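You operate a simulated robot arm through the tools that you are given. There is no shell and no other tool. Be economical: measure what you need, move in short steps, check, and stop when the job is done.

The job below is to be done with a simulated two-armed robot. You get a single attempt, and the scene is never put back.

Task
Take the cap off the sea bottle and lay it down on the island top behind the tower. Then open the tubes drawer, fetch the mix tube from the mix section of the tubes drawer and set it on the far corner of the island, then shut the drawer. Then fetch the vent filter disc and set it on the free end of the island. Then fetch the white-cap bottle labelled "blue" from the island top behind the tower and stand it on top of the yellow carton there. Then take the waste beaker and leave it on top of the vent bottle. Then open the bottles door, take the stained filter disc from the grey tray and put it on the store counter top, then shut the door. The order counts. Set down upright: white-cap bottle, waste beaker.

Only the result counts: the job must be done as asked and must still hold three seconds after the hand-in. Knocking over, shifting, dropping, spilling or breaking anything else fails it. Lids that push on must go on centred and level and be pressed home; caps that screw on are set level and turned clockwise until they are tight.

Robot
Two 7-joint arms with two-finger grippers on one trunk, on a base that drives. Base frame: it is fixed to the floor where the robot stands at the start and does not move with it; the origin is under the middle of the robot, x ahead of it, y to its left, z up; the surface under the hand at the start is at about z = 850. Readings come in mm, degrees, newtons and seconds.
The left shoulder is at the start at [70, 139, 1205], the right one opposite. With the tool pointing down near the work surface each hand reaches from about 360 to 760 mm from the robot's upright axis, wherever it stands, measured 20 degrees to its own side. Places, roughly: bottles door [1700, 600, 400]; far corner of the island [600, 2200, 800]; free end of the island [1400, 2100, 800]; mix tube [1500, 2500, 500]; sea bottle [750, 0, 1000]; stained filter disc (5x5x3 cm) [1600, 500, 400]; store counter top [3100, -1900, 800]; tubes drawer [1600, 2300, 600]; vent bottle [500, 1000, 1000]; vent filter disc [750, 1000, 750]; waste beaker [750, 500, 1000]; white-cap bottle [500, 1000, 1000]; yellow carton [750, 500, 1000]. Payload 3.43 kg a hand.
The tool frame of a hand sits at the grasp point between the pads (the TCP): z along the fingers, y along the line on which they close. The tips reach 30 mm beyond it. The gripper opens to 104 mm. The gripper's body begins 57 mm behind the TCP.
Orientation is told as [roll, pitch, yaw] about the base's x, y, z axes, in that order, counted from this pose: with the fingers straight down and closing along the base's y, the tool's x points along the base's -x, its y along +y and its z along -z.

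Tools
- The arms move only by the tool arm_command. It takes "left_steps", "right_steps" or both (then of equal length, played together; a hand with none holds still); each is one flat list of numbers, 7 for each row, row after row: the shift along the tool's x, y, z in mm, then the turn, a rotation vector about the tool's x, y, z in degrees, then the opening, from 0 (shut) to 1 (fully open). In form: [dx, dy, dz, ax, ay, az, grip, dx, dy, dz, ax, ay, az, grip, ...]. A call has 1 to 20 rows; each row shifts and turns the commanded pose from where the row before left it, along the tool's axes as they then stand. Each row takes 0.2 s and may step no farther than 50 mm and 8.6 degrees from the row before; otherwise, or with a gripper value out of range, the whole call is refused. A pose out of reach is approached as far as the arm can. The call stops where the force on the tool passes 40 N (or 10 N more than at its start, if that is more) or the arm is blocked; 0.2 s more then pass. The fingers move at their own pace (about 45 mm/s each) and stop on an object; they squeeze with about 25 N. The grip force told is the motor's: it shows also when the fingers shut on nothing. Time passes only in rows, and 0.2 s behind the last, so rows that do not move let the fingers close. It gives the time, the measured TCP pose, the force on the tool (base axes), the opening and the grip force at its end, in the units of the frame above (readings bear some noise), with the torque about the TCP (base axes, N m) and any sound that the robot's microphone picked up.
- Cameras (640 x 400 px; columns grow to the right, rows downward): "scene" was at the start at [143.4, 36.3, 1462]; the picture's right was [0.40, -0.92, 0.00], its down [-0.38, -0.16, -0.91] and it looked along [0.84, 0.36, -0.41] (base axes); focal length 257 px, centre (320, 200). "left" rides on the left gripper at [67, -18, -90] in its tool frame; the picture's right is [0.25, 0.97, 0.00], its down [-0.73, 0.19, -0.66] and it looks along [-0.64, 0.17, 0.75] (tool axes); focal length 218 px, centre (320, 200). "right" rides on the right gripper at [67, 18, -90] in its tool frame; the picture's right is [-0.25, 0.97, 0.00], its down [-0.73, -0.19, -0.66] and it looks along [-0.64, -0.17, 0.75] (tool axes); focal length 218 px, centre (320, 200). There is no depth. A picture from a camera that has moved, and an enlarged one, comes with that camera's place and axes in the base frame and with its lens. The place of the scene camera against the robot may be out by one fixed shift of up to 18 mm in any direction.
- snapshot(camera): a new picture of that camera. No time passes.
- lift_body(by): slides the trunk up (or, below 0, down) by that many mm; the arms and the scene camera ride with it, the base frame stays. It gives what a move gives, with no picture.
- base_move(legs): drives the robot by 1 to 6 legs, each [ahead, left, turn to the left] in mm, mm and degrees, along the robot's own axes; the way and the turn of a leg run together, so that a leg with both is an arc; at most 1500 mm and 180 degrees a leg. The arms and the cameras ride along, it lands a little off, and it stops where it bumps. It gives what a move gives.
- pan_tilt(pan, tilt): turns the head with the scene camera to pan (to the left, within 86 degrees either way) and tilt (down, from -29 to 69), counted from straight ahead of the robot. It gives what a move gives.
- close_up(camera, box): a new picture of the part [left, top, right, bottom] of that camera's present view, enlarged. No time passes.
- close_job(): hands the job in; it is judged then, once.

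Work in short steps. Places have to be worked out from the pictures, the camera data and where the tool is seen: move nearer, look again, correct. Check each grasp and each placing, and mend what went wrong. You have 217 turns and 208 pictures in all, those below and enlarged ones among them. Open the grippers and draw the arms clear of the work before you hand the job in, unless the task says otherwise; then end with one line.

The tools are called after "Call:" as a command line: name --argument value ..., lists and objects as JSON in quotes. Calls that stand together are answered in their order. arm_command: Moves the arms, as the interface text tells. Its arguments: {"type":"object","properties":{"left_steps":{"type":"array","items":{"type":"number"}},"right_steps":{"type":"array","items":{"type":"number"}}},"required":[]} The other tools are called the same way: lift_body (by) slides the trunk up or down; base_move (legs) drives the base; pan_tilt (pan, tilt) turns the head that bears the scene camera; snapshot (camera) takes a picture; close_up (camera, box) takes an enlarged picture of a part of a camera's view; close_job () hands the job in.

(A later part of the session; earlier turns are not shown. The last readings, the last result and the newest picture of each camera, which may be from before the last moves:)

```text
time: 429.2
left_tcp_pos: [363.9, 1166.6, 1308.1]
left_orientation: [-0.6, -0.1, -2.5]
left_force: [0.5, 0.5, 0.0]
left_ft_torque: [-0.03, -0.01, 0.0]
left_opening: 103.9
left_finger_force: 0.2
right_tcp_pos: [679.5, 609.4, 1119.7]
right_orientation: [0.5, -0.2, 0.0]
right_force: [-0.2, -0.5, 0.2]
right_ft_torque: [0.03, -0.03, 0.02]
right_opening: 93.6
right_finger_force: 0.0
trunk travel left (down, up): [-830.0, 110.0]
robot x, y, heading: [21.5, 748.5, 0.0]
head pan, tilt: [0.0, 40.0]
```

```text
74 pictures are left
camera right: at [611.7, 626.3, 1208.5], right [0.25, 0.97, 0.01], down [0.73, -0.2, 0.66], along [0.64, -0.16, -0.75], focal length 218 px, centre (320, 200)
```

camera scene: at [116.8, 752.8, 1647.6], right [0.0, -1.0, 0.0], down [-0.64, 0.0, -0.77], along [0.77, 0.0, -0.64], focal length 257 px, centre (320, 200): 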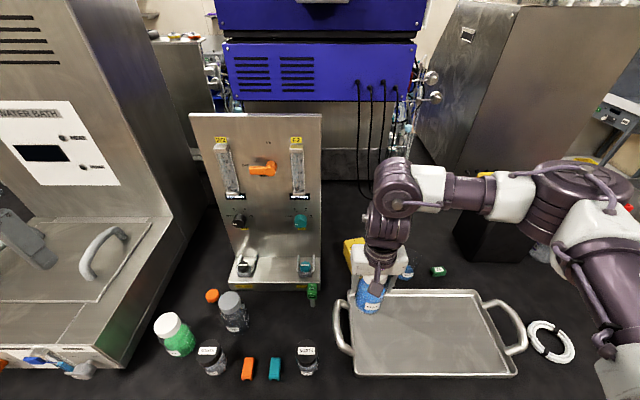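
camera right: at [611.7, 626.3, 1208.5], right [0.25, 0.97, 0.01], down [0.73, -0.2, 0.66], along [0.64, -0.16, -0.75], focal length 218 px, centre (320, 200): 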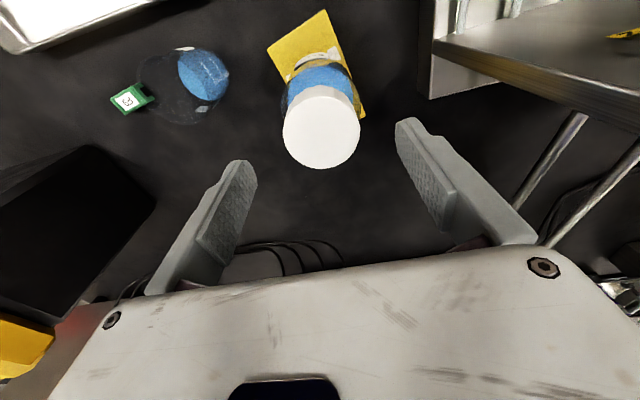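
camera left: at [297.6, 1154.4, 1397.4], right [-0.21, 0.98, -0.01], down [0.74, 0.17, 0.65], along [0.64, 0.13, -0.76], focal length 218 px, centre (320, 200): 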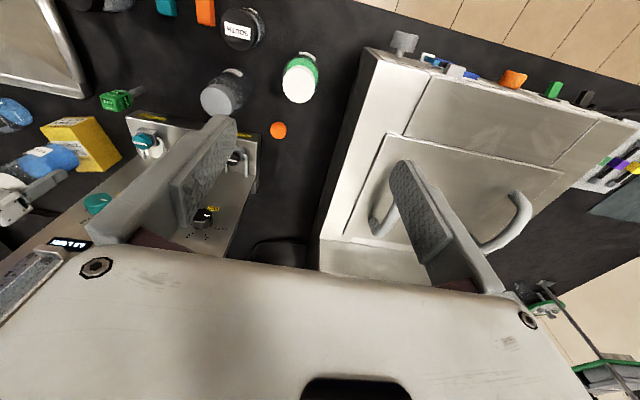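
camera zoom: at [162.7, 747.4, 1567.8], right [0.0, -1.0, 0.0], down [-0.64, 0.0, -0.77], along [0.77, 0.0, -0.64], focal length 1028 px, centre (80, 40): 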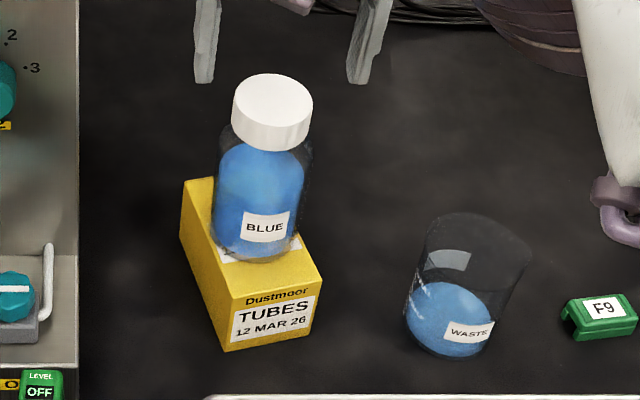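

The blue bottle stands upright on the carton. Next the waste beaker at about [640,455]: I rise a bit and slide the base right.

Call:
arm_command --right_steps '[0, 0, -30, 0, 0, 0, 1]'

Call:
base_move --legs '[[0, -155, 0]]'

Call:
arm_command --right_steps '[25, 0, 0, 0, 0, 0, 1, 15, 0, 0, 0, 0, 0, 1, 0, 0, 0, 0, 0, 0, 1]'

Call:
snapshot --camera "right"

Call:
snapshot --camera "scene"

```text
time: 429.6
left_tcp_pos: [364.8, 1165.6, 1306.1]
left_orientation: [-0.6, 0.1, -2.4]
left_force: [-0.1, -0.6, -0.8]
left_ft_torque: [0.0, -0.01, -0.01]
left_opening: 103.7
left_finger_force: 0.0
right_tcp_pos: [680.0, 610.4, 1149.7]
right_orientation: [0.5, -0.2, 0.0]
right_force: [-0.1, -0.3, 0.0]
right_ft_torque: [-0.03, 0.02, 0.02]
right_opening: 104.0
right_finger_force: 0.1
trunk travel left (down, up): [-830.0, 110.0]
robot x, y, heading: [16.6, 749.3, -0.1]
head pan, tilt: [0.0, 40.0]
```

```text
time: 431.0
left_tcp_pos: [363.6, 1018.5, 1306.3]
left_orientation: [-0.8, 0.1, -2.3]
left_force: [-0.1, 0.6, 0.0]
left_ft_torque: [-0.04, 0.0, 0.05]
left_opening: 103.8
left_finger_force: 0.0
right_tcp_pos: [682.4, 462.7, 1149.6]
right_orientation: [0.3, -0.2, 0.2]
right_force: [0.4, 0.8, -0.7]
right_ft_torque: [-0.05, -0.01, 0.02]
right_opening: 103.8
right_finger_force: 0.1
trunk travel left (down, up): [-830.0, 110.0]
robot x, y, heading: [23.6, 595.2, -0.0]
head pan, tilt: [0.0, 40.0]
```

```text
time: 431.8
left_tcp_pos: [364.0, 1016.6, 1306.4]
left_orientation: [-0.7, 0.0, -2.4]
left_force: [0.8, -0.5, 0.1]
left_ft_torque: [-0.05, 0.05, 0.02]
left_opening: 103.8
left_finger_force: 0.1
right_tcp_pos: [641.3, 460.9, 1147.4]
right_orientation: [0.4, -0.2, 0.2]
right_force: [-0.4, -0.6, -0.7]
right_ft_torque: [-0.01, 0.02, 0.02]
right_opening: 104.0
right_finger_force: 0.0
trunk travel left (down, up): [-830.0, 110.0]
robot x, y, heading: [17.6, 593.9, 0.1]
head pan, tilt: [0.0, 40.0]
```

```text
73 pictures are left
camera right: at [573.1, 476.1, 1237.8], right [0.25, 0.97, 0.01], down [0.73, -0.19, 0.66], along [0.64, -0.16, -0.75], focal length 218 px, centre (320, 200)
```

right: 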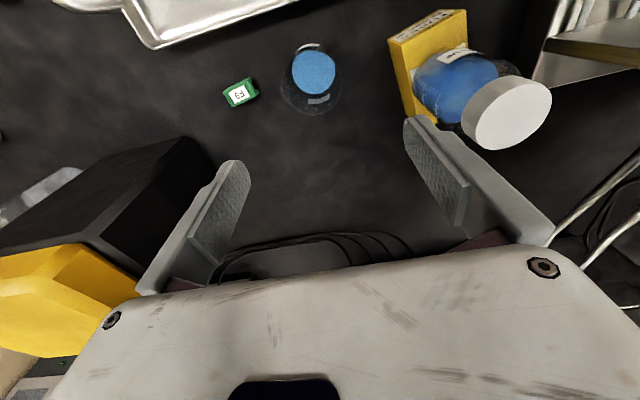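

```text
72 pictures are left
camera scene: at [164.7, 596.2, 1567.7], right [0.0, -1.0, 0.0], down [-0.64, 0.0, -0.77], along [0.77, 0.0, -0.64], focal length 257 px, centre (320, 200)
```

scene: 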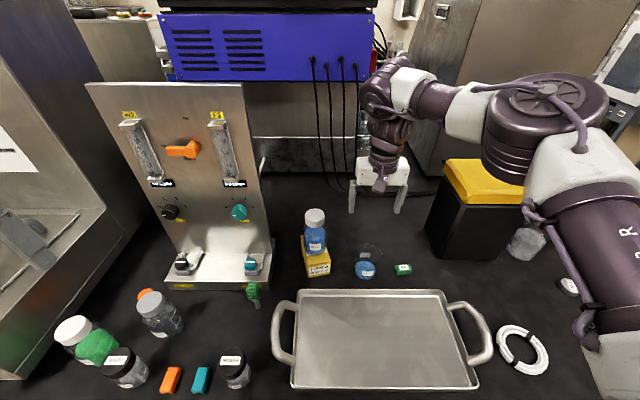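

Call:
close_up --camera "right" --box '[260, 20, 360, 130]'

```text
3.64 times, centred on (310, 75) of right
camera zoom: at [573.1, 476.1, 1237.8], right [0.25, 0.97, 0.01], down [0.73, -0.19, 0.66], along [0.64, -0.16, -0.75], focal length 794 px, centre (356, 654)
```

zoom: 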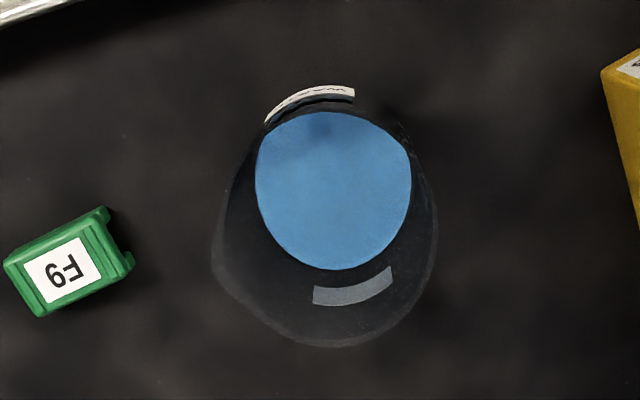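

The beaker's axis fits [638,451], rim z≈947. I move above and descend part way.

Call:
arm_command --right_steps '[3, -10, 30, 0, 0, 0, 1, 0, 0, 40, 0, 0, 0, 1, 0, 0, 40, 0, 0, 0, 1, 0, 0, 40, 0, 0, 0, 1, 0, 0, 0, 0, 0, 0, 1]'

Call:
snapshot --camera "right"

```text
time: 433.0
left_tcp_pos: [363.7, 1015.7, 1307.3]
left_orientation: [-0.6, 0.0, -2.4]
left_force: [0.0, -0.4, 0.7]
left_ft_torque: [0.0, -0.02, 0.03]
left_opening: 104.1
left_finger_force: 0.1
right_tcp_pos: [638.6, 450.2, 1000.6]
right_orientation: [0.5, -0.2, 0.2]
right_force: [0.2, -0.2, -0.8]
right_ft_torque: [0.02, -0.01, 0.02]
right_opening: 104.1
right_finger_force: 0.1
trunk travel left (down, up): [-830.0, 110.0]
robot x, y, heading: [19.6, 595.1, -0.1]
head pan, tilt: [0.0, 40.0]
```

```text
70 pictures are left
camera right: at [569.9, 465.5, 1089.0], right [0.25, 0.97, 0.01], down [0.73, -0.19, 0.66], along [0.64, -0.16, -0.75], focal length 218 px, centre (320, 200)
```

right: 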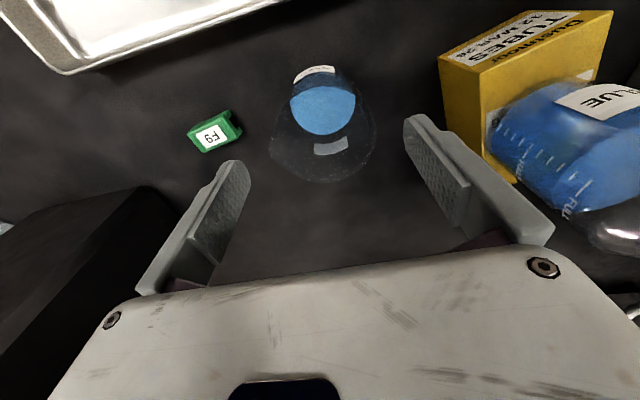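

Centred. I go down to TCP 916 and close.

Call:
arm_command --right_steps '[0, 0, 30, 0, 0, 0, 1, 0, 0, 30, 0, 0, 0, 1, 0, 0, 15, 0, 0, 0, 1, 0, 0, 9, 0, 0, 0, 1, 0, 0, 0, 0, 0, 0, 1]'

Call:
snapshot --camera "right"

```text
time: 434.2
left_tcp_pos: [363.1, 1015.9, 1306.7]
left_orientation: [-0.7, 0.0, -2.3]
left_force: [0.3, 0.8, -0.1]
left_ft_torque: [0.0, 0.01, -0.02]
left_opening: 104.1
left_finger_force: 0.1
right_tcp_pos: [639.2, 450.2, 913.0]
right_orientation: [0.5, -0.1, 0.1]
right_force: [-0.2, 0.3, 0.2]
right_ft_torque: [0.05, 0.0, -0.01]
right_opening: 104.2
right_finger_force: 0.1
trunk travel left (down, up): [-830.0, 110.0]
robot x, y, heading: [18.1, 592.9, 0.2]
head pan, tilt: [0.0, 40.0]
```

```text
69 pictures are left
camera right: at [571.6, 465.7, 1002.8], right [0.25, 0.97, 0.01], down [0.73, -0.19, 0.66], along [0.64, -0.16, -0.75], focal length 218 px, centre (320, 200)
```

right: 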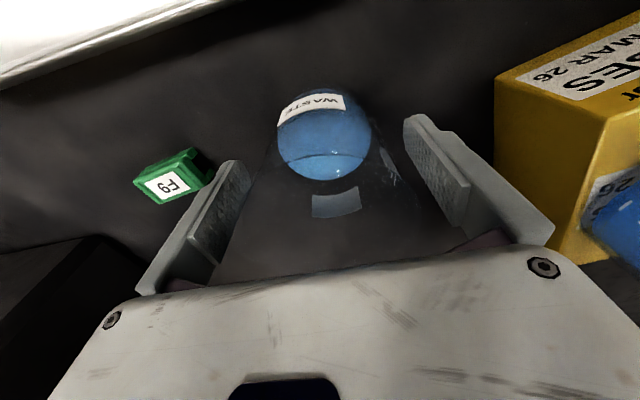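

Call:
arm_command --right_steps '[0, 0, 0, 0, 0, 0, 0.85, 0, 0, 0, 0, 0, 0, 0.75, 0, 0, 0, 0, 0, 0, 0.65, 0, 0, 0, 0, 0, 0, 0.55, 0, 0, 0, 0, 0, 0, 0.5, 0, 0, 0, 0, 0, 0, 0.5]'

Call:
arm_command --right_steps '[0, 0, -3, 0, 0, 0, 0.5, 0, 0, -6, 0, 0, 0, 0.5, 0, 0, -8, 0, 0, 0, 0.5, 0, 0, -8, 0, 0, 0, 0.5]'

Call:
snapshot --camera "right"

Call:
close_up --camera "scene" --box '[280, 180, 460, 300]'

```text
time: 435.6
left_tcp_pos: [364.1, 1014.3, 1308.0]
left_orientation: [-0.5, 0.1, -2.3]
left_force: [-0.9, 0.0, 1.0]
left_ft_torque: [0.01, -0.03, 0.01]
left_opening: 104.0
left_finger_force: 0.0
right_tcp_pos: [639.0, 449.7, 912.9]
right_orientation: [0.4, -0.2, 0.2]
right_force: [0.1, 0.1, -0.1]
right_ft_torque: [-0.01, -0.01, -0.03]
right_opening: 70.1
right_finger_force: 24.9
trunk travel left (down, up): [-830.0, 110.0]
robot x, y, heading: [21.7, 592.3, 0.1]
head pan, tilt: [0.0, 40.0]
```

```text
time: 436.6
left_tcp_pos: [364.0, 1015.6, 1306.7]
left_orientation: [-0.6, 0.0, -2.2]
left_force: [0.3, -1.8, 0.6]
left_ft_torque: [0.0, 0.01, -0.01]
left_opening: 104.1
left_finger_force: 0.1
right_tcp_pos: [639.0, 450.4, 938.9]
right_orientation: [0.4, -0.2, 0.2]
right_force: [-0.4, 0.3, -1.6]
right_ft_torque: [-0.01, 0.01, -0.01]
right_opening: 70.1
right_finger_force: 25.1
trunk travel left (down, up): [-830.0, 110.0]
robot x, y, heading: [23.2, 595.8, 0.3]
head pan, tilt: [0.0, 40.0]
```

```text
68 pictures are left
camera right: at [570.7, 466.1, 1027.4], right [0.25, 0.97, 0.01], down [0.73, -0.19, 0.66], along [0.64, -0.16, -0.75], focal length 218 px, centre (320, 200)
```

right: 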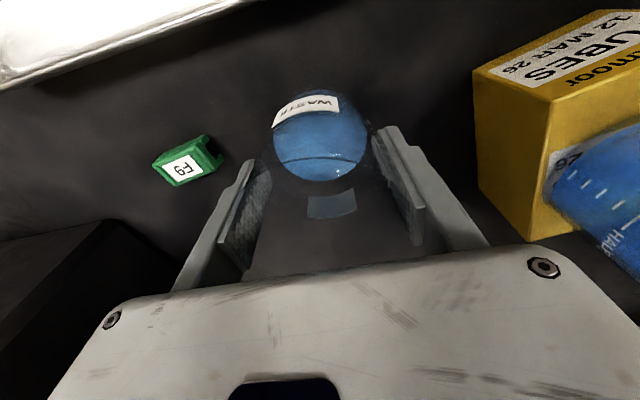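

```text
3.33 times, centred on (370, 240) of scene
camera zoom: at [163.9, 594.8, 1567.7], right [0.0, -1.0, 0.0], down [-0.64, 0.0, -0.77], along [0.77, 0.0, -0.64], focal length 856 px, centre (153, 67)
```

zoom: 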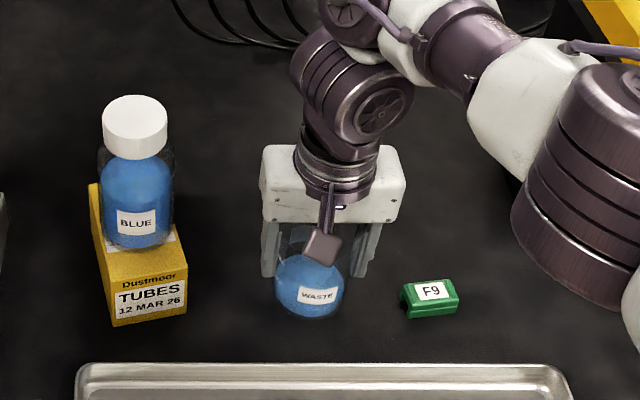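

Beaker held upright. I raise it, draw it back clear of the carton, then look for the vent bottle's exact place after sliding left.

Call:
arm_command --right_steps '[0, 0, -20, 0, 0, 0, 0.5, 0, 0, -25, 0, 0, 0, 0.5, 0, 0, -25, 0, 0, 0, 0.5, 0, 0, -25, 0, 0, 0, 0.5, 0, 0, -25, 0, 0, 0, 0.5, 0, 0, -25, 0, 0, 0, 0.5, 0, 0, -20, 0, 0, 0, 0.5, 25, 0, 0, 0, 0, 0, 0.5, 25, 0, 0, 0, 0, 0, 0.5, 25, 0, 0, 0, 0, 0, 0.5, 25, 0, 0, 0, 0, 0, 0.5, 25, 0, 0, 0, 0, 0, 0.5, 15, 0, 0, 0, 0, 0, 0.5]'

Call:
base_move --legs '[[0, 400, 0]]'

Call:
snapshot --camera "scene"

Call:
snapshot --camera "right"

```text
time: 439.4
left_tcp_pos: [364.0, 1014.8, 1307.3]
left_orientation: [-0.6, 0.0, -2.3]
left_force: [-0.1, 0.4, 0.5]
left_ft_torque: [0.02, -0.02, 0.01]
left_opening: 104.3
left_finger_force: 0.0
right_tcp_pos: [497.9, 448.4, 1102.0]
right_orientation: [0.5, -0.2, 0.2]
right_force: [0.2, 0.6, -0.7]
right_ft_torque: [-0.01, -0.02, -0.04]
right_opening: 70.3
right_finger_force: 24.8
trunk travel left (down, up): [-830.0, 110.0]
robot x, y, heading: [16.5, 596.1, -0.1]
head pan, tilt: [0.0, 40.0]
```

```text
time: 441.9
left_tcp_pos: [363.6, 1410.9, 1307.4]
left_orientation: [-0.5, 0.0, -2.4]
left_force: [-0.1, 0.2, 0.0]
left_ft_torque: [-0.01, 0.01, -0.03]
left_opening: 104.1
left_finger_force: 0.1
right_tcp_pos: [498.2, 842.7, 1103.4]
right_orientation: [0.6, -0.2, 0.0]
right_force: [0.2, -0.3, -1.4]
right_ft_torque: [0.04, 0.01, -0.01]
right_opening: 70.1
right_finger_force: 25.4
trunk travel left (down, up): [-830.0, 110.0]
robot x, y, heading: [16.2, 991.0, 0.1]
head pan, tilt: [0.0, 40.0]
```

```text
66 pictures are left
camera scene: at [163.3, 990.9, 1567.7], right [0.0, -1.0, 0.0], down [-0.64, 0.0, -0.77], along [0.77, 0.0, -0.64], focal length 257 px, centre (320, 200)
```

scene: 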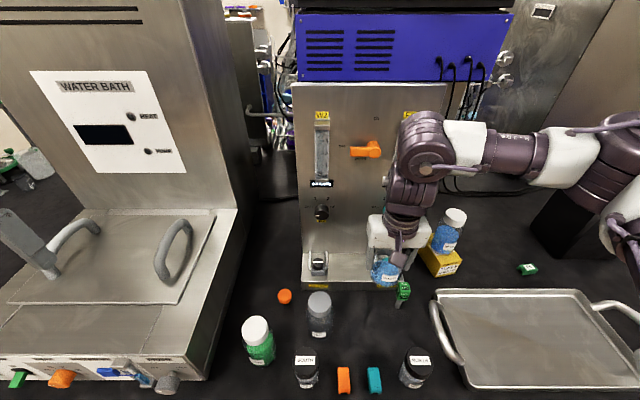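

```text
65 pictures are left
camera right: at [429.9, 859.1, 1192.8], right [0.25, 0.97, 0.01], down [0.73, -0.2, 0.66], along [0.64, -0.16, -0.75], focal length 218 px, centre (320, 200)
```

right: 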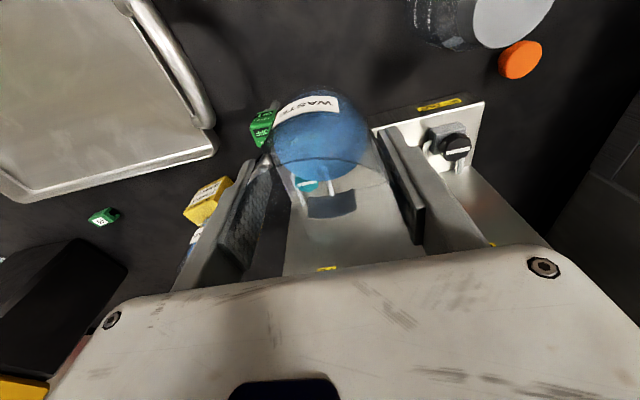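

I back 100 mm so that the right camera sees the vent bottle's cap well.

Call:
base_move --legs '[[-100, 0, 0]]'

Call:
snapshot --camera "right"

Call:
close_up --camera "scene" --box '[220, 260, 420, 400]'

```text
time: 443.0
left_tcp_pos: [271.4, 1411.8, 1306.3]
left_orientation: [-0.6, 0.2, -2.6]
left_force: [0.6, -0.3, 0.2]
left_ft_torque: [-0.02, 0.07, -0.02]
left_opening: 103.9
left_finger_force: 0.2
right_tcp_pos: [403.1, 842.6, 1100.7]
right_orientation: [0.5, 0.0, 0.0]
right_force: [0.9, -0.4, -1.3]
right_ft_torque: [0.0, 0.05, 0.01]
right_opening: 70.1
right_finger_force: 25.4
trunk travel left (down, up): [-830.0, 110.0]
robot x, y, heading: [-80.3, 991.3, -0.4]
head pan, tilt: [0.0, 40.0]
```

```text
64 pictures are left
camera right: at [335.3, 859.6, 1191.1], right [0.25, 0.97, 0.01], down [0.73, -0.2, 0.65], along [0.64, -0.16, -0.76], focal length 218 px, centre (320, 200)
```

right: 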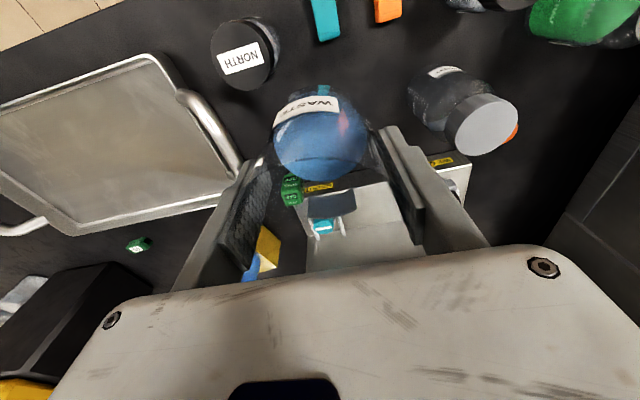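

```text
2.86 times, centred on (320, 330) of scene
camera zoom: at [70.3, 992.4, 1567.1], right [0.0, -1.0, 0.0], down [-0.65, 0.0, -0.76], along [0.76, 0.0, -0.65], focal length 734 px, centre (320, -171)
```

zoom: 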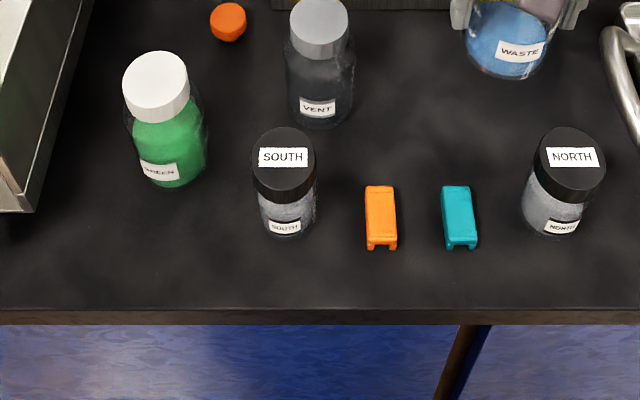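

The vent cap is at about [455,994,989]. I slide left 152 mm and forward, keeping the beaker ~48 mm above it.

Call:
base_move --legs '[[0, 152, 0.3], [50, 0, 0]]'

Call:
arm_command --right_steps '[0, 0, 0, 0, 0, 0, 0.5]'

Call:
snapshot --camera "right"

Call:
close_up --camera "scene" --box '[260, 200, 460, 360]'

```text
time: 444.9
left_tcp_pos: [301.5, 1562.0, 1309.3]
left_orientation: [-0.4, -0.5, -2.0]
left_force: [-0.5, 1.1, -0.9]
left_ft_torque: [0.03, -0.06, 0.02]
left_opening: 103.9
left_finger_force: 0.0
right_tcp_pos: [442.3, 994.6, 1107.6]
right_orientation: [0.7, -0.6, 0.5]
right_force: [-1.6, 0.6, 0.4]
right_ft_torque: [0.01, -0.05, 0.02]
right_opening: 70.1
right_finger_force: 24.5
trunk travel left (down, up): [-830.0, 110.0]
robot x, y, heading: [-27.6, 1142.7, 0.7]
head pan, tilt: [0.0, 40.0]
```

```text
time: 445.3
left_tcp_pos: [312.5, 1564.9, 1305.7]
left_orientation: [-0.5, 0.1, -2.0]
left_force: [1.3, -1.2, 1.0]
left_ft_torque: [-0.01, -0.01, 0.0]
left_opening: 104.2
left_finger_force: 0.0
right_tcp_pos: [451.1, 997.6, 1102.8]
right_orientation: [0.3, -0.1, 0.5]
right_force: [0.1, -0.2, -1.5]
right_ft_torque: [-0.02, -0.01, 0.02]
right_opening: 70.2
right_finger_force: 25.1
trunk travel left (down, up): [-830.0, 110.0]
robot x, y, heading: [-28.9, 1141.6, 0.7]
head pan, tilt: [0.0, 40.0]
```

```text
62 pictures are left
camera right: at [383.7, 1013.0, 1192.0], right [0.24, 0.97, 0.01], down [0.73, -0.19, 0.66], along [0.64, -0.15, -0.75], focal length 218 px, centre (320, 200)
```

right: 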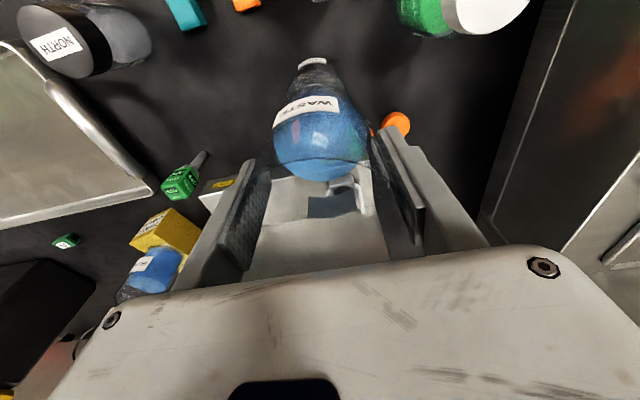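

```text
2.50 times, centred on (360, 280) of scene
camera zoom: at [116.9, 1143.8, 1567.4], right [0.01, -1.0, 0.0], down [-0.64, -0.01, -0.76], along [0.76, 0.01, -0.64], focal length 642 px, centre (220, 0)
```

zoom: 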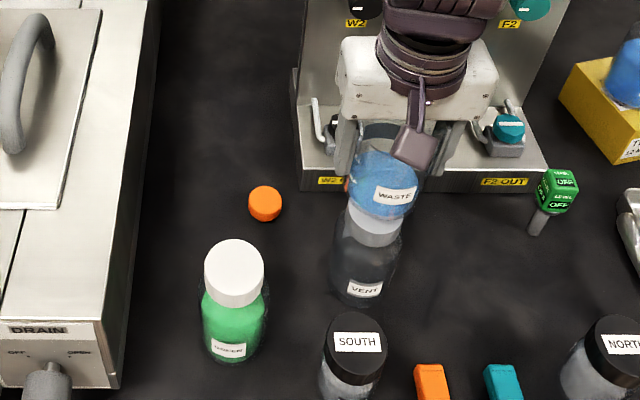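

Alignment looks right within a few mm. I nudge +3 mm in x, -2 mm in y and lower toward the cap.

Call:
arm_command --right_steps '[-3, -2, 8, 0, 0, 0, 0.5, 0, 0, 12, 0, 0, 0, 0.5, 0, 0, 10, 0, 0, 0, 0.5, 0, 0, 6, 0, 0, 0, 0.5, 0, 0, 0, 0, 0, 0, 0.5]'

Call:
close_up --camera "scene" --box '[300, 220, 420, 340]'

Call:
close_up --camera "right" --box '[220, 40, 420, 220]'

```text
time: 446.5
left_tcp_pos: [311.3, 1564.0, 1306.2]
left_orientation: [-0.6, 0.0, -2.0]
left_force: [1.4, 0.2, 0.4]
left_ft_torque: [0.0, 0.01, 0.01]
left_opening: 103.7
left_finger_force: 0.0
right_tcp_pos: [453.2, 995.8, 1065.7]
right_orientation: [0.5, -0.2, 0.5]
right_force: [0.6, 0.8, -0.9]
right_ft_torque: [-0.02, 0.0, 0.0]
right_opening: 70.1
right_finger_force: 25.0
trunk travel left (down, up): [-830.0, 110.0]
robot x, y, heading: [-32.5, 1140.9, 0.5]
head pan, tilt: [0.0, 40.0]
```

```text
3.33 times, centred on (360, 280) of scene
camera zoom: at [114.5, 1142.9, 1567.6], right [0.01, -1.0, 0.0], down [-0.64, -0.01, -0.77], along [0.77, 0.01, -0.64], focal length 856 px, centre (187, -67)
```

zoom: 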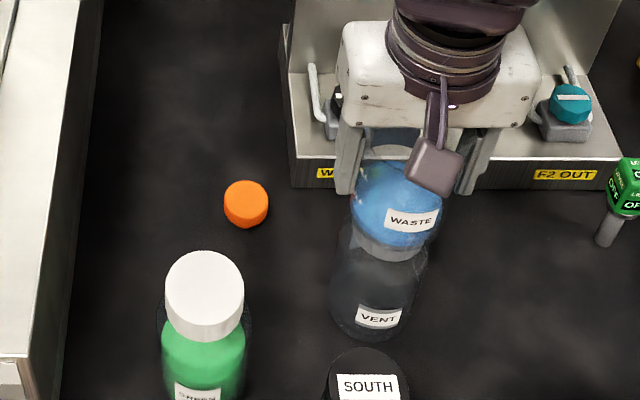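

```text
2.22 times, centred on (320, 130) of right
camera zoom: at [385.3, 1010.9, 1156.1], right [0.24, 0.97, 0.01], down [0.73, -0.19, 0.66], along [0.64, -0.15, -0.75], focal length 485 px, centre (320, 356)
```

zoom: 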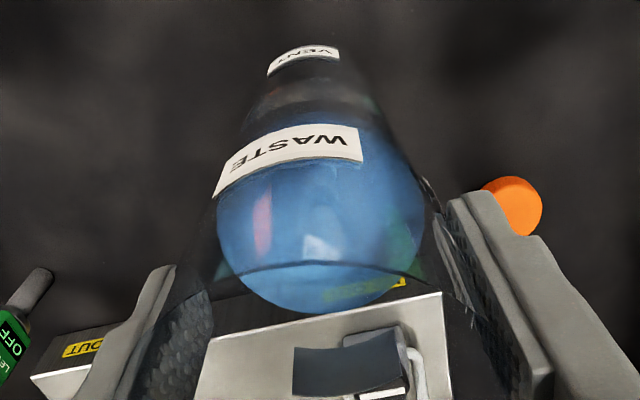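

I shift 5 mm more in x and lower slowly to contact.

Call:
arm_command --right_steps '[-5, 0, 0, 0, 0, 0, 0.5, 0, 0, 5, 0, 0, 0, 0.5, 0, 0, 3, 0, 0, 0, 0.5, 0, 0, 0, 0, 0, 0, 0.5]'

Call:
arm_command --right_steps '[0, 0, 2, 0, 0, 0, 0.5, 0, 0, 2, 0, 0, 0, 0.5, 0, 0, 0, 0, 0, 0, 0.5]'

```text
time: 447.5
left_tcp_pos: [311.4, 1563.7, 1306.9]
left_orientation: [-0.6, -0.1, -2.1]
left_force: [-0.3, -0.5, 0.1]
left_ft_torque: [0.03, -0.03, 0.02]
left_opening: 104.1
left_finger_force: 0.1
right_tcp_pos: [457.7, 995.6, 1058.4]
right_orientation: [0.6, -0.2, 0.5]
right_force: [-0.7, -0.4, -1.7]
right_ft_torque: [0.0, 0.02, -0.01]
right_opening: 70.4
right_finger_force: 24.6
trunk travel left (down, up): [-830.0, 110.0]
robot x, y, heading: [-34.0, 1143.9, 0.4]
head pan, tilt: [0.0, 40.0]
```

```text
time: 448.3
left_tcp_pos: [311.2, 1563.7, 1307.4]
left_orientation: [-0.6, -0.1, -2.0]
left_force: [-0.2, 0.2, 1.0]
left_ft_torque: [0.0, 0.01, -0.03]
left_opening: 104.1
left_finger_force: 0.1
right_tcp_pos: [456.9, 995.0, 1055.3]
right_orientation: [0.5, -0.2, 0.4]
right_force: [-0.1, 0.2, -1.1]
right_ft_torque: [0.02, -0.02, 0.0]
right_opening: 70.0
right_finger_force: 24.9
trunk travel left (down, up): [-830.0, 110.0]
robot x, y, heading: [-31.5, 1142.2, 0.5]
head pan, tilt: [0.0, 40.0]
```

Call:
arm_command --right_steps '[0, 0, 2, 0, 0, 0, 0.5, 0, 0, 0, 0, 0, 0, 0.5]'

Call:
arm_command --right_steps '[0, 0, 2, 0, 0, 0, 0.5, 0, 0, 0, 0, 0, 0, 0.5]'

Call:
close_up --camera "scene" --box '[320, 240, 400, 330]'

```text
time: 448.9
left_tcp_pos: [310.2, 1564.0, 1306.6]
left_orientation: [-0.7, -0.2, -2.0]
left_force: [-0.4, 0.3, -0.9]
left_ft_torque: [0.02, 0.0, 0.0]
left_opening: 103.9
left_finger_force: 0.1
right_tcp_pos: [457.0, 995.5, 1054.2]
right_orientation: [0.6, -0.2, 0.5]
right_force: [2.0, -0.6, 10.7]
right_ft_torque: [-0.38, -0.07, 0.06]
right_opening: 70.1
right_finger_force: 25.2
trunk travel left (down, up): [-830.0, 110.0]
robot x, y, heading: [-30.7, 1146.7, 0.7]
head pan, tilt: [0.0, 40.0]
```

```text
time: 449.5
left_tcp_pos: [309.3, 1563.1, 1306.9]
left_orientation: [-0.6, -0.1, -1.9]
left_force: [0.0, 0.6, -0.2]
left_ft_torque: [0.02, 0.0, 0.02]
left_opening: 103.9
left_finger_force: 0.1
right_tcp_pos: [456.2, 994.8, 1054.1]
right_orientation: [0.5, -0.3, 0.4]
right_force: [2.9, -3.0, 23.3]
right_ft_torque: [-0.8, -0.19, 0.04]
right_opening: 70.2
right_finger_force: 25.2
trunk travel left (down, up): [-830.0, 110.0]
robot x, y, heading: [-33.8, 1139.3, 0.2]
head pan, tilt: [0.0, 40.0]
```

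```text
4.44 times, centred on (360, 285) of scene
camera zoom: at [111.6, 1142.8, 1568.1], right [0.01, -1.0, 0.0], down [-0.64, -0.01, -0.77], along [0.77, 0.01, -0.64], focal length 1142 px, centre (142, -178)
```

zoom: 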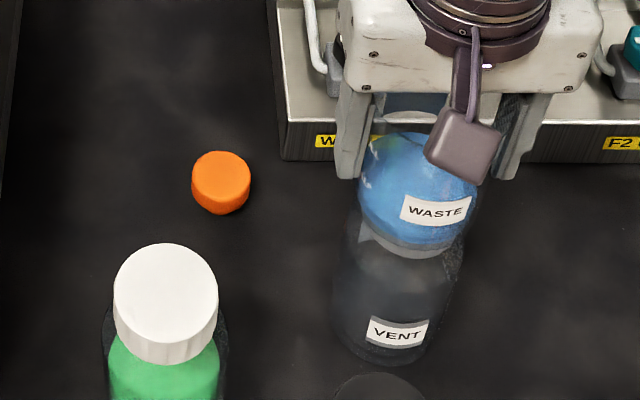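

Contact on the cap, nearly centred (≈4 mm). I nudge +3 mm in y after unloading, set down again lightly, and release gently.

Call:
arm_command --right_steps '[0, 0, -4, 0, 0, 0, 0.5, 0, 0, -2, 0, 0, 0, 0.5, 0, 3, 0, 0, 0, 0, 0.5, 0, 0, 3, 0, 0, 0, 0.5, 0, 0, 0, 0, 0, 0, 0.5]'

Call:
arm_command --right_steps '[0, 0, 1.5, 0, 0, 0, 0.5, 0, 0, 0, 0, 0, 0, 0.5]'

```text
time: 450.7
left_tcp_pos: [311.2, 1563.7, 1306.7]
left_orientation: [-0.6, 0.0, -1.9]
left_force: [0.2, 0.4, 0.1]
left_ft_torque: [-0.01, -0.02, -0.01]
left_opening: 104.0
left_finger_force: 0.0
right_tcp_pos: [457.4, 999.8, 1054.3]
right_orientation: [0.6, -0.2, 0.5]
right_force: [0.1, -0.2, -1.4]
right_ft_torque: [0.0, 0.02, 0.0]
right_opening: 70.4
right_finger_force: 25.4
trunk travel left (down, up): [-830.0, 110.0]
robot x, y, heading: [-32.7, 1140.4, 0.4]
head pan, tilt: [0.0, 40.0]
```

```text
time: 451.3
left_tcp_pos: [310.8, 1563.6, 1307.2]
left_orientation: [-0.7, 0.0, -2.0]
left_force: [0.3, -0.4, -0.2]
left_ft_torque: [0.02, -0.03, 0.0]
left_opening: 103.9
left_finger_force: 0.1
right_tcp_pos: [457.1, 998.6, 1053.0]
right_orientation: [0.5, -0.2, 0.5]
right_force: [-0.4, 0.2, -0.2]
right_ft_torque: [-0.01, -0.05, -0.04]
right_opening: 70.1
right_finger_force: 24.7
trunk travel left (down, up): [-830.0, 110.0]
robot x, y, heading: [-27.7, 1139.3, 0.5]
head pan, tilt: [0.0, 40.0]
```

Call:
arm_command --right_steps '[0, 0, 0.8, 0, 0, 0, 0.5, 0, 0, 0, 0, 0, 0, 0.6, 0, 0, 0, 0, 0, 0, 0.68, 0, 0, 0, 0, 0, 0, 0.72, 0, 0, 0, 0, 0, 0, 0.78, 0, 0, 0, 0, 0, 0, 0.85, 0, 0, 0, 0, 0, 0, 0.9, 0, 0, 0, 0, 0, 0, 1, 0, 0, 0, 0, 0, 0, 1]'

Call:
close_up --camera "scene" --box '[320, 230, 400, 330]'

Call:
close_up --camera "right" --box '[200, 20, 440, 220]'

```text
time: 453.3
left_tcp_pos: [310.6, 1563.1, 1307.5]
left_orientation: [-0.6, 0.0, -2.0]
left_force: [1.3, 0.2, -0.2]
left_ft_torque: [-0.05, 0.01, 0.01]
left_opening: 103.6
left_finger_force: 0.1
right_tcp_pos: [457.7, 998.0, 1051.9]
right_orientation: [0.5, -0.1, 0.5]
right_force: [-0.5, 0.9, 0.3]
right_ft_torque: [0.0, 0.02, 0.0]
right_opening: 104.1
right_finger_force: 0.0
trunk travel left (down, up): [-830.0, 110.0]
robot x, y, heading: [-30.3, 1139.9, 0.6]
head pan, tilt: [0.0, 40.0]
```

```text
4.00 times, centred on (360, 280) of scene
camera zoom: at [113.4, 1142.7, 1567.7], right [0.01, -1.0, 0.0], down [-0.64, -0.01, -0.77], along [0.77, 0.01, -0.64], focal length 1028 px, centre (160, -120)
```

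zoom: 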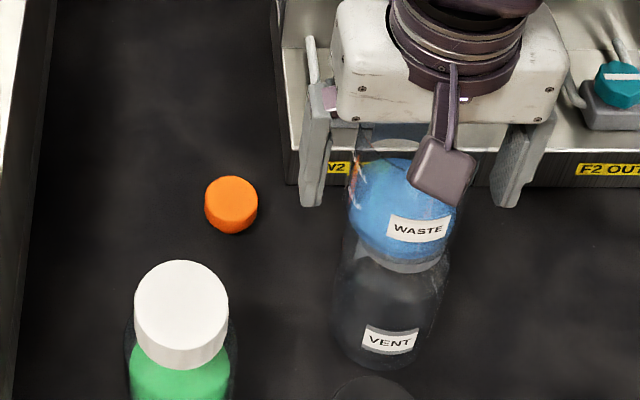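

```text
2.00 times, centred on (320, 120) of right
camera zoom: at [389.0, 1013.9, 1141.9], right [0.24, 0.97, 0.01], down [0.73, -0.19, 0.66], along [0.64, -0.15, -0.75], focal length 436 px, centre (320, 360)
```

zoom: 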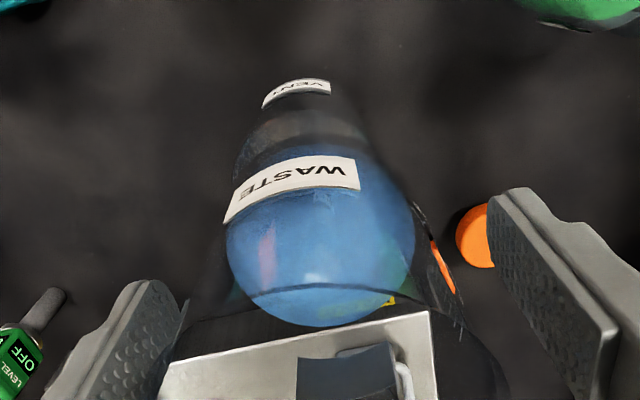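

Released and standing. I rise straight up and check.

Call:
arm_command --right_steps '[0, 0, -10, 0, 0, 0, 1, 0, 0, -20, 0, 0, 0, 1, 0, 0, -30, 0, 0, 0, 1, 0, 0, -30, 0, 0, 0, 1, 0, 0, -30, 0, 0, 0, 1]'

Call:
lift_body --by 80

Call:
base_move --legs '[[-330, 0, 0]]'

Call:
snapshot --camera "scene"

```text
time: 454.5
left_tcp_pos: [309.6, 1564.0, 1307.6]
left_orientation: [-0.6, -0.1, -2.0]
left_force: [0.8, 0.0, 0.1]
left_ft_torque: [-0.03, -0.05, 0.0]
left_opening: 103.9
left_finger_force: 0.0
right_tcp_pos: [456.9, 997.6, 1173.3]
right_orientation: [0.4, -0.1, 0.5]
right_force: [0.2, 0.0, 0.6]
right_ft_torque: [-0.01, -0.01, 0.01]
right_opening: 104.0
right_finger_force: 0.1
trunk travel left (down, up): [-830.0, 110.0]
robot x, y, heading: [-29.2, 1143.0, 0.3]
head pan, tilt: [0.0, 40.0]
```

```text
time: 455.7
left_tcp_pos: [312.1, 1562.7, 1387.9]
left_orientation: [-0.6, 0.0, -2.0]
left_force: [0.3, 0.4, -0.4]
left_ft_torque: [-0.04, 0.03, 0.0]
left_opening: 103.7
left_finger_force: 0.2
right_tcp_pos: [457.9, 996.9, 1253.5]
right_orientation: [0.6, -0.2, 0.6]
right_force: [0.8, 0.6, 0.4]
right_ft_torque: [0.02, 0.01, 0.0]
right_opening: 104.2
right_finger_force: 0.0
trunk travel left (down, up): [-910.0, 30.0]
robot x, y, heading: [-29.4, 1138.7, 0.6]
head pan, tilt: [0.0, 40.0]
```

```text
time: 457.9
left_tcp_pos: [-15.7, 1561.5, 1386.8]
left_orientation: [-0.6, 0.1, -1.9]
left_force: [-0.6, 0.6, 0.0]
left_ft_torque: [0.03, 0.0, -0.01]
left_opening: 104.0
left_finger_force: 0.1
right_tcp_pos: [133.3, 994.4, 1251.8]
right_orientation: [0.5, -0.2, 0.8]
right_force: [0.6, -0.6, 0.7]
right_ft_torque: [0.02, 0.04, 0.0]
right_opening: 104.0
right_finger_force: 0.0
trunk travel left (down, up): [-910.0, 30.0]
robot x, y, heading: [-362.0, 1140.6, 0.6]
head pan, tilt: [0.0, 40.0]
```

```text
55 pictures are left
camera scene: at [-211.7, 1140.1, 1647.4], right [0.01, -1.0, 0.0], down [-0.64, -0.01, -0.76], along [0.76, 0.01, -0.64], focal length 257 px, centre (320, 200)
```

scene: 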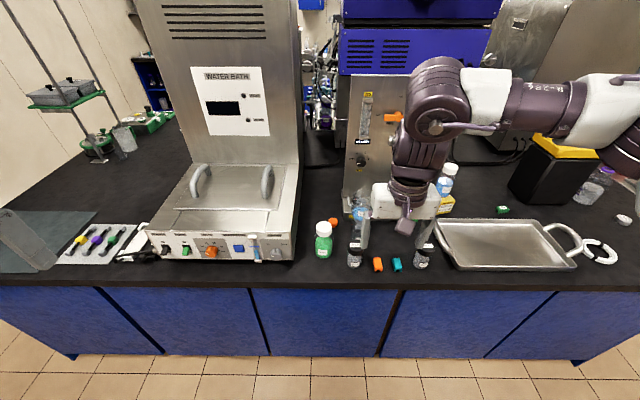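

Everything stands. Now I drive via the known route to the +x aisle and look at the bottles door.

Call:
base_move --legs '[[0, 0, 89.5], [1460, 0, 0], [0, 0, -55], [920, 0, 0], [0, 0, -35], [1000, 0, 0]]'

Call:
base_move --legs '[[1050, 0, 0], [0, 0, -90], [1000, 0, 0], [700, 0, 0]]'

Call:
pan_tilt --pan -60 --tilt 30

Call:
snapshot --camera "scene"

Call:
pan_tilt --pan 0 --tilt 20

Call:
snapshot --camera "scene"

```text
time: 482.5
left_tcp_pos: [1750.8, 3573.5, 1386.2]
left_orientation: [-0.6, -0.1, -1.8]
left_force: [-0.2, 0.2, 0.0]
left_ft_torque: [0.0, -0.03, 0.02]
left_opening: 104.1
left_finger_force: 0.1
right_tcp_pos: [1899.5, 3007.1, 1252.8]
right_orientation: [0.5, -0.2, 0.8]
right_force: [-0.5, -0.6, 0.1]
right_ft_torque: [0.02, 0.0, 0.0]
right_opening: 104.0
right_finger_force: 0.0
trunk travel left (down, up): [-910.0, 30.0]
robot x, y, heading: [1412.9, 3151.5, 0.6]
head pan, tilt: [0.0, 40.0]
```

```text
time: 500.0
left_tcp_pos: [2973.2, 1137.5, 1387.5]
left_orientation: [-0.7, -0.1, -89.8]
left_force: [-0.5, -0.1, -1.1]
left_ft_torque: [0.0, 0.0, 0.02]
left_opening: 104.1
left_finger_force: 0.0
right_tcp_pos: [2414.8, 968.3, 1253.9]
right_orientation: [0.5, -0.2, -87.3]
right_force: [-0.2, -0.9, -0.2]
right_ft_torque: [0.02, 0.0, 0.02]
right_opening: 103.7
right_finger_force: 0.1
trunk travel left (down, up): [-910.0, 30.0]
robot x, y, heading: [2540.3, 1461.0, -87.3]
head pan, tilt: [0.0, 40.0]
```

```text
time: 501.3
left_tcp_pos: [2973.4, 1135.1, 1388.2]
left_orientation: [-0.6, 0.0, -89.8]
left_force: [-0.4, 0.5, -0.4]
left_ft_torque: [0.02, 0.0, 0.03]
left_opening: 104.1
left_finger_force: 0.0
right_tcp_pos: [2413.2, 967.4, 1252.5]
right_orientation: [0.5, -0.2, -87.3]
right_force: [-0.2, 0.1, 0.1]
right_ft_torque: [-0.03, 0.02, -0.03]
right_opening: 103.8
right_finger_force: 0.1
trunk travel left (down, up): [-910.0, 30.0]
robot x, y, heading: [2541.3, 1459.5, -87.4]
head pan, tilt: [-60.0, 30.0]
```

```text
54 pictures are left
camera scene: at [2474.6, 1361.0, 1663.1], right [-0.54, 0.84, 0.0], down [0.42, 0.27, -0.87], along [-0.73, -0.47, -0.5], focal length 257 px, centre (320, 200)
```

scene: 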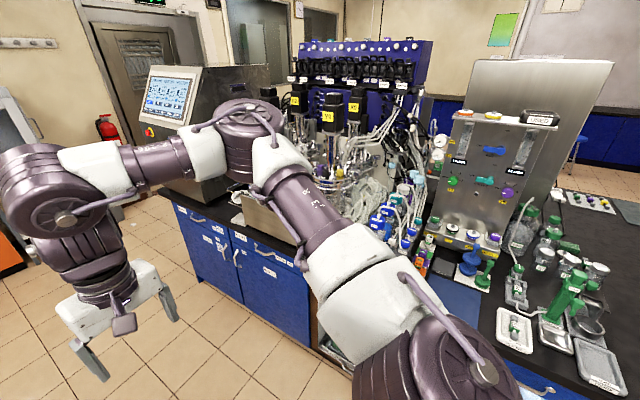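

```text
time: 502.6
left_tcp_pos: [2974.8, 1135.6, 1388.2]
left_orientation: [-0.5, 0.0, -89.9]
left_force: [0.6, 0.5, -0.3]
left_ft_torque: [-0.01, 0.0, 0.0]
left_opening: 104.1
left_finger_force: 0.0
right_tcp_pos: [2413.5, 967.3, 1252.8]
right_orientation: [0.6, -0.2, -87.3]
right_force: [0.2, -0.8, 0.5]
right_ft_torque: [-0.04, 0.0, -0.01]
right_opening: 104.1
right_finger_force: 0.0
trunk travel left (down, up): [-910.0, 30.0]
robot x, y, heading: [2537.7, 1461.1, -87.2]
head pan, tilt: [0.0, 20.0]
```

```text
53 pictures are left
camera scene: at [2554.9, 1316.3, 1679.1], right [-1.0, -0.04, 0.0], down [-0.02, 0.34, -0.94], along [0.04, -0.94, -0.34], focal length 257 px, centre (320, 200)
```

scene: 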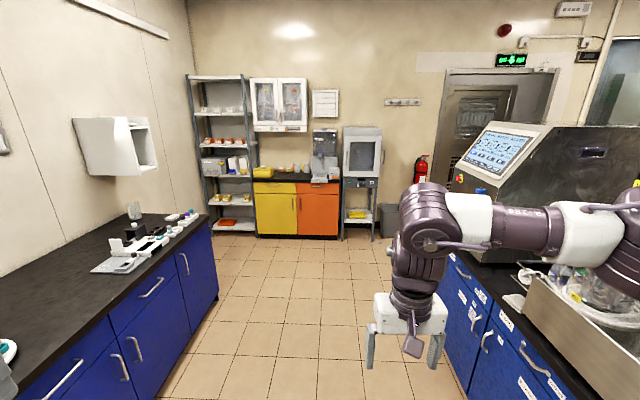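

The store counter (yellow/orange cabinet) is at the far end. I drive to face the bottles door at y≈600.

Call:
base_move --legs '[[840, 0, 0], [0, 0, -92.7]]'

Call:
pan_tilt --pan 0 --tilt 50

Call:
snapshot --camera "scene"

```text
time: 510.8
left_tcp_pos: [2241.9, 210.3, 1386.0]
left_orientation: [-0.5, 0.0, 178.6]
left_force: [0.5, -0.6, -0.3]
left_ft_torque: [-0.02, 0.02, -0.01]
left_opening: 104.2
left_finger_force: 0.0
right_tcp_pos: [2087.9, 774.1, 1253.2]
right_orientation: [0.5, -0.3, -178.8]
right_force: [0.5, -0.3, -0.2]
right_ft_torque: [-0.01, -0.02, -0.01]
right_opening: 104.1
right_finger_force: 0.0
trunk travel left (down, up): [-910.0, 30.0]
robot x, y, heading: [2574.8, 636.6, -179.0]
head pan, tilt: [0.0, 20.0]
```

```text
time: 511.8
left_tcp_pos: [2241.5, 211.4, 1387.8]
left_orientation: [-0.6, 0.0, 178.8]
left_force: [0.0, -0.8, 0.4]
left_ft_torque: [-0.01, 0.01, 0.0]
left_opening: 104.2
left_finger_force: 0.1
right_tcp_pos: [2089.1, 776.3, 1252.9]
right_orientation: [0.6, -0.2, -178.8]
right_force: [-0.1, -0.4, -0.1]
right_ft_torque: [0.0, -0.05, 0.0]
right_opening: 104.0
right_finger_force: 0.1
trunk travel left (down, up): [-910.0, 30.0]
robot x, y, heading: [2577.9, 637.3, -179.0]
head pan, tilt: [0.0, 50.0]
```

```text
52 pictures are left
camera scene: at [2458.4, 633.2, 1633.6], right [-0.02, 1.0, 0.0], down [0.77, 0.01, -0.64], along [-0.64, -0.01, -0.77], focal length 257 px, centre (320, 200)
```

scene: 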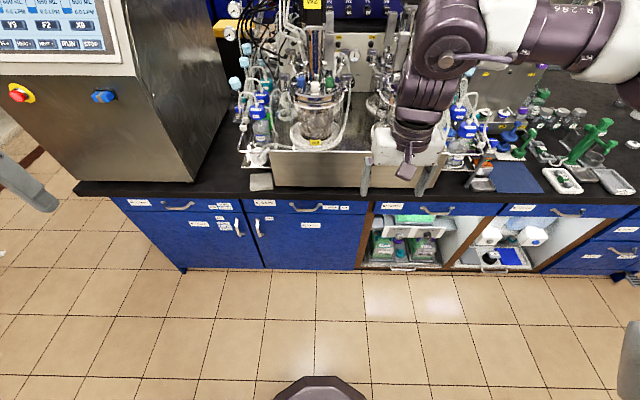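

Call:
close_up --camera "scene" --box '[120, 185, 380, 280]'

Call:
close_up --camera "scene" --box '[170, 190, 290, 275]'

```text
2.46 times, centred on (250, 232) of scene
camera zoom: at [2458.4, 633.2, 1633.6], right [-0.02, 1.0, 0.0], down [0.77, 0.01, -0.64], along [-0.64, -0.01, -0.77], focal length 632 px, centre (492, 120)
```

zoom: 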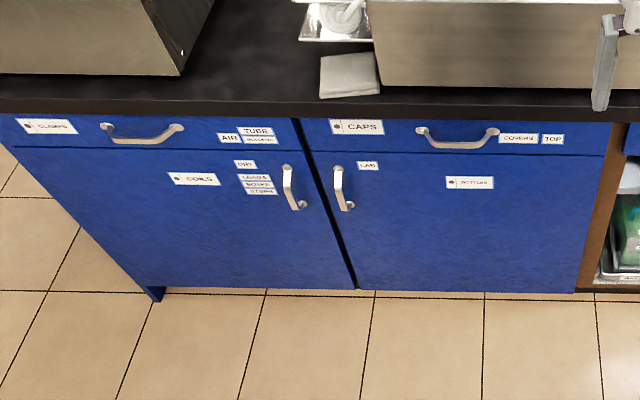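

```text
4.71 times, centred on (230, 232) of scene
camera zoom: at [2458.4, 633.2, 1633.6], right [-0.02, 1.0, 0.0], down [0.77, 0.01, -0.64], along [-0.64, -0.01, -0.77], focal length 1209 px, centre (744, 47)
```

zoom: 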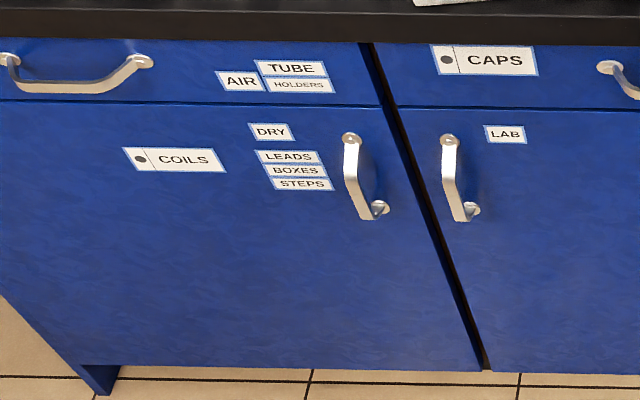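

The right-hand door is BOTTLES, with its vertical handle near [1775,330,590] and hinge at about y 840. I stretch the right hand out and tilt it horizontal.

Call:
arm_command --right_steps '[-25, -14, 15, 0, 0, 0, 0.7, -25, -14, 15, 0, 0, 0, 0.7, -25, -14, 15, 0, 0, 0, 0.7, -25, -14, 15, 0, 0, 0, 0.7, -15, -14, 15, 0, 0, 0, 0.7, 0, 0, 0, 0, -8.5, 0, 0.7, 0, 0, 0, 0, -8.5, 0, 0.7, 0, 0, 0, 0, -8.5, 0, 0.7, 0, 0, 0, 0, -8.5, 0, 0.7, 0, 0, 0, 0, -8.5, 0, 0.7, 0, 0, 0, 0, -8.5, 0, 0.7, 0, 0, 0, 0, -8.5, 0, 0.7, 0, 0, 0, 0, -8.5, 0, 0.7, 0, 0, 0, 0, -8.5, 0, 0.7, 0, 0, 0, 0, -8.5, 0, 0.7, 0, 0, 0, 0, -5, 0, 0.7]'

```text
time: 515.2
left_tcp_pos: [2242.5, 211.6, 1388.3]
left_orientation: [-0.5, -0.2, 178.7]
left_force: [-0.5, 0.1, -0.2]
left_ft_torque: [-0.03, -0.03, -0.03]
left_opening: 104.2
left_finger_force: 0.1
right_tcp_pos: [1972.3, 843.1, 1177.6]
right_orientation: [122.2, -89.4, 58.8]
right_force: [0.3, -0.1, -0.3]
right_ft_torque: [-0.01, 0.02, -0.02]
right_opening: 72.9
right_finger_force: 0.0
trunk travel left (down, up): [-910.0, 30.0]
robot x, y, heading: [2582.7, 635.5, -178.9]
head pan, tilt: [0.0, 50.0]
```

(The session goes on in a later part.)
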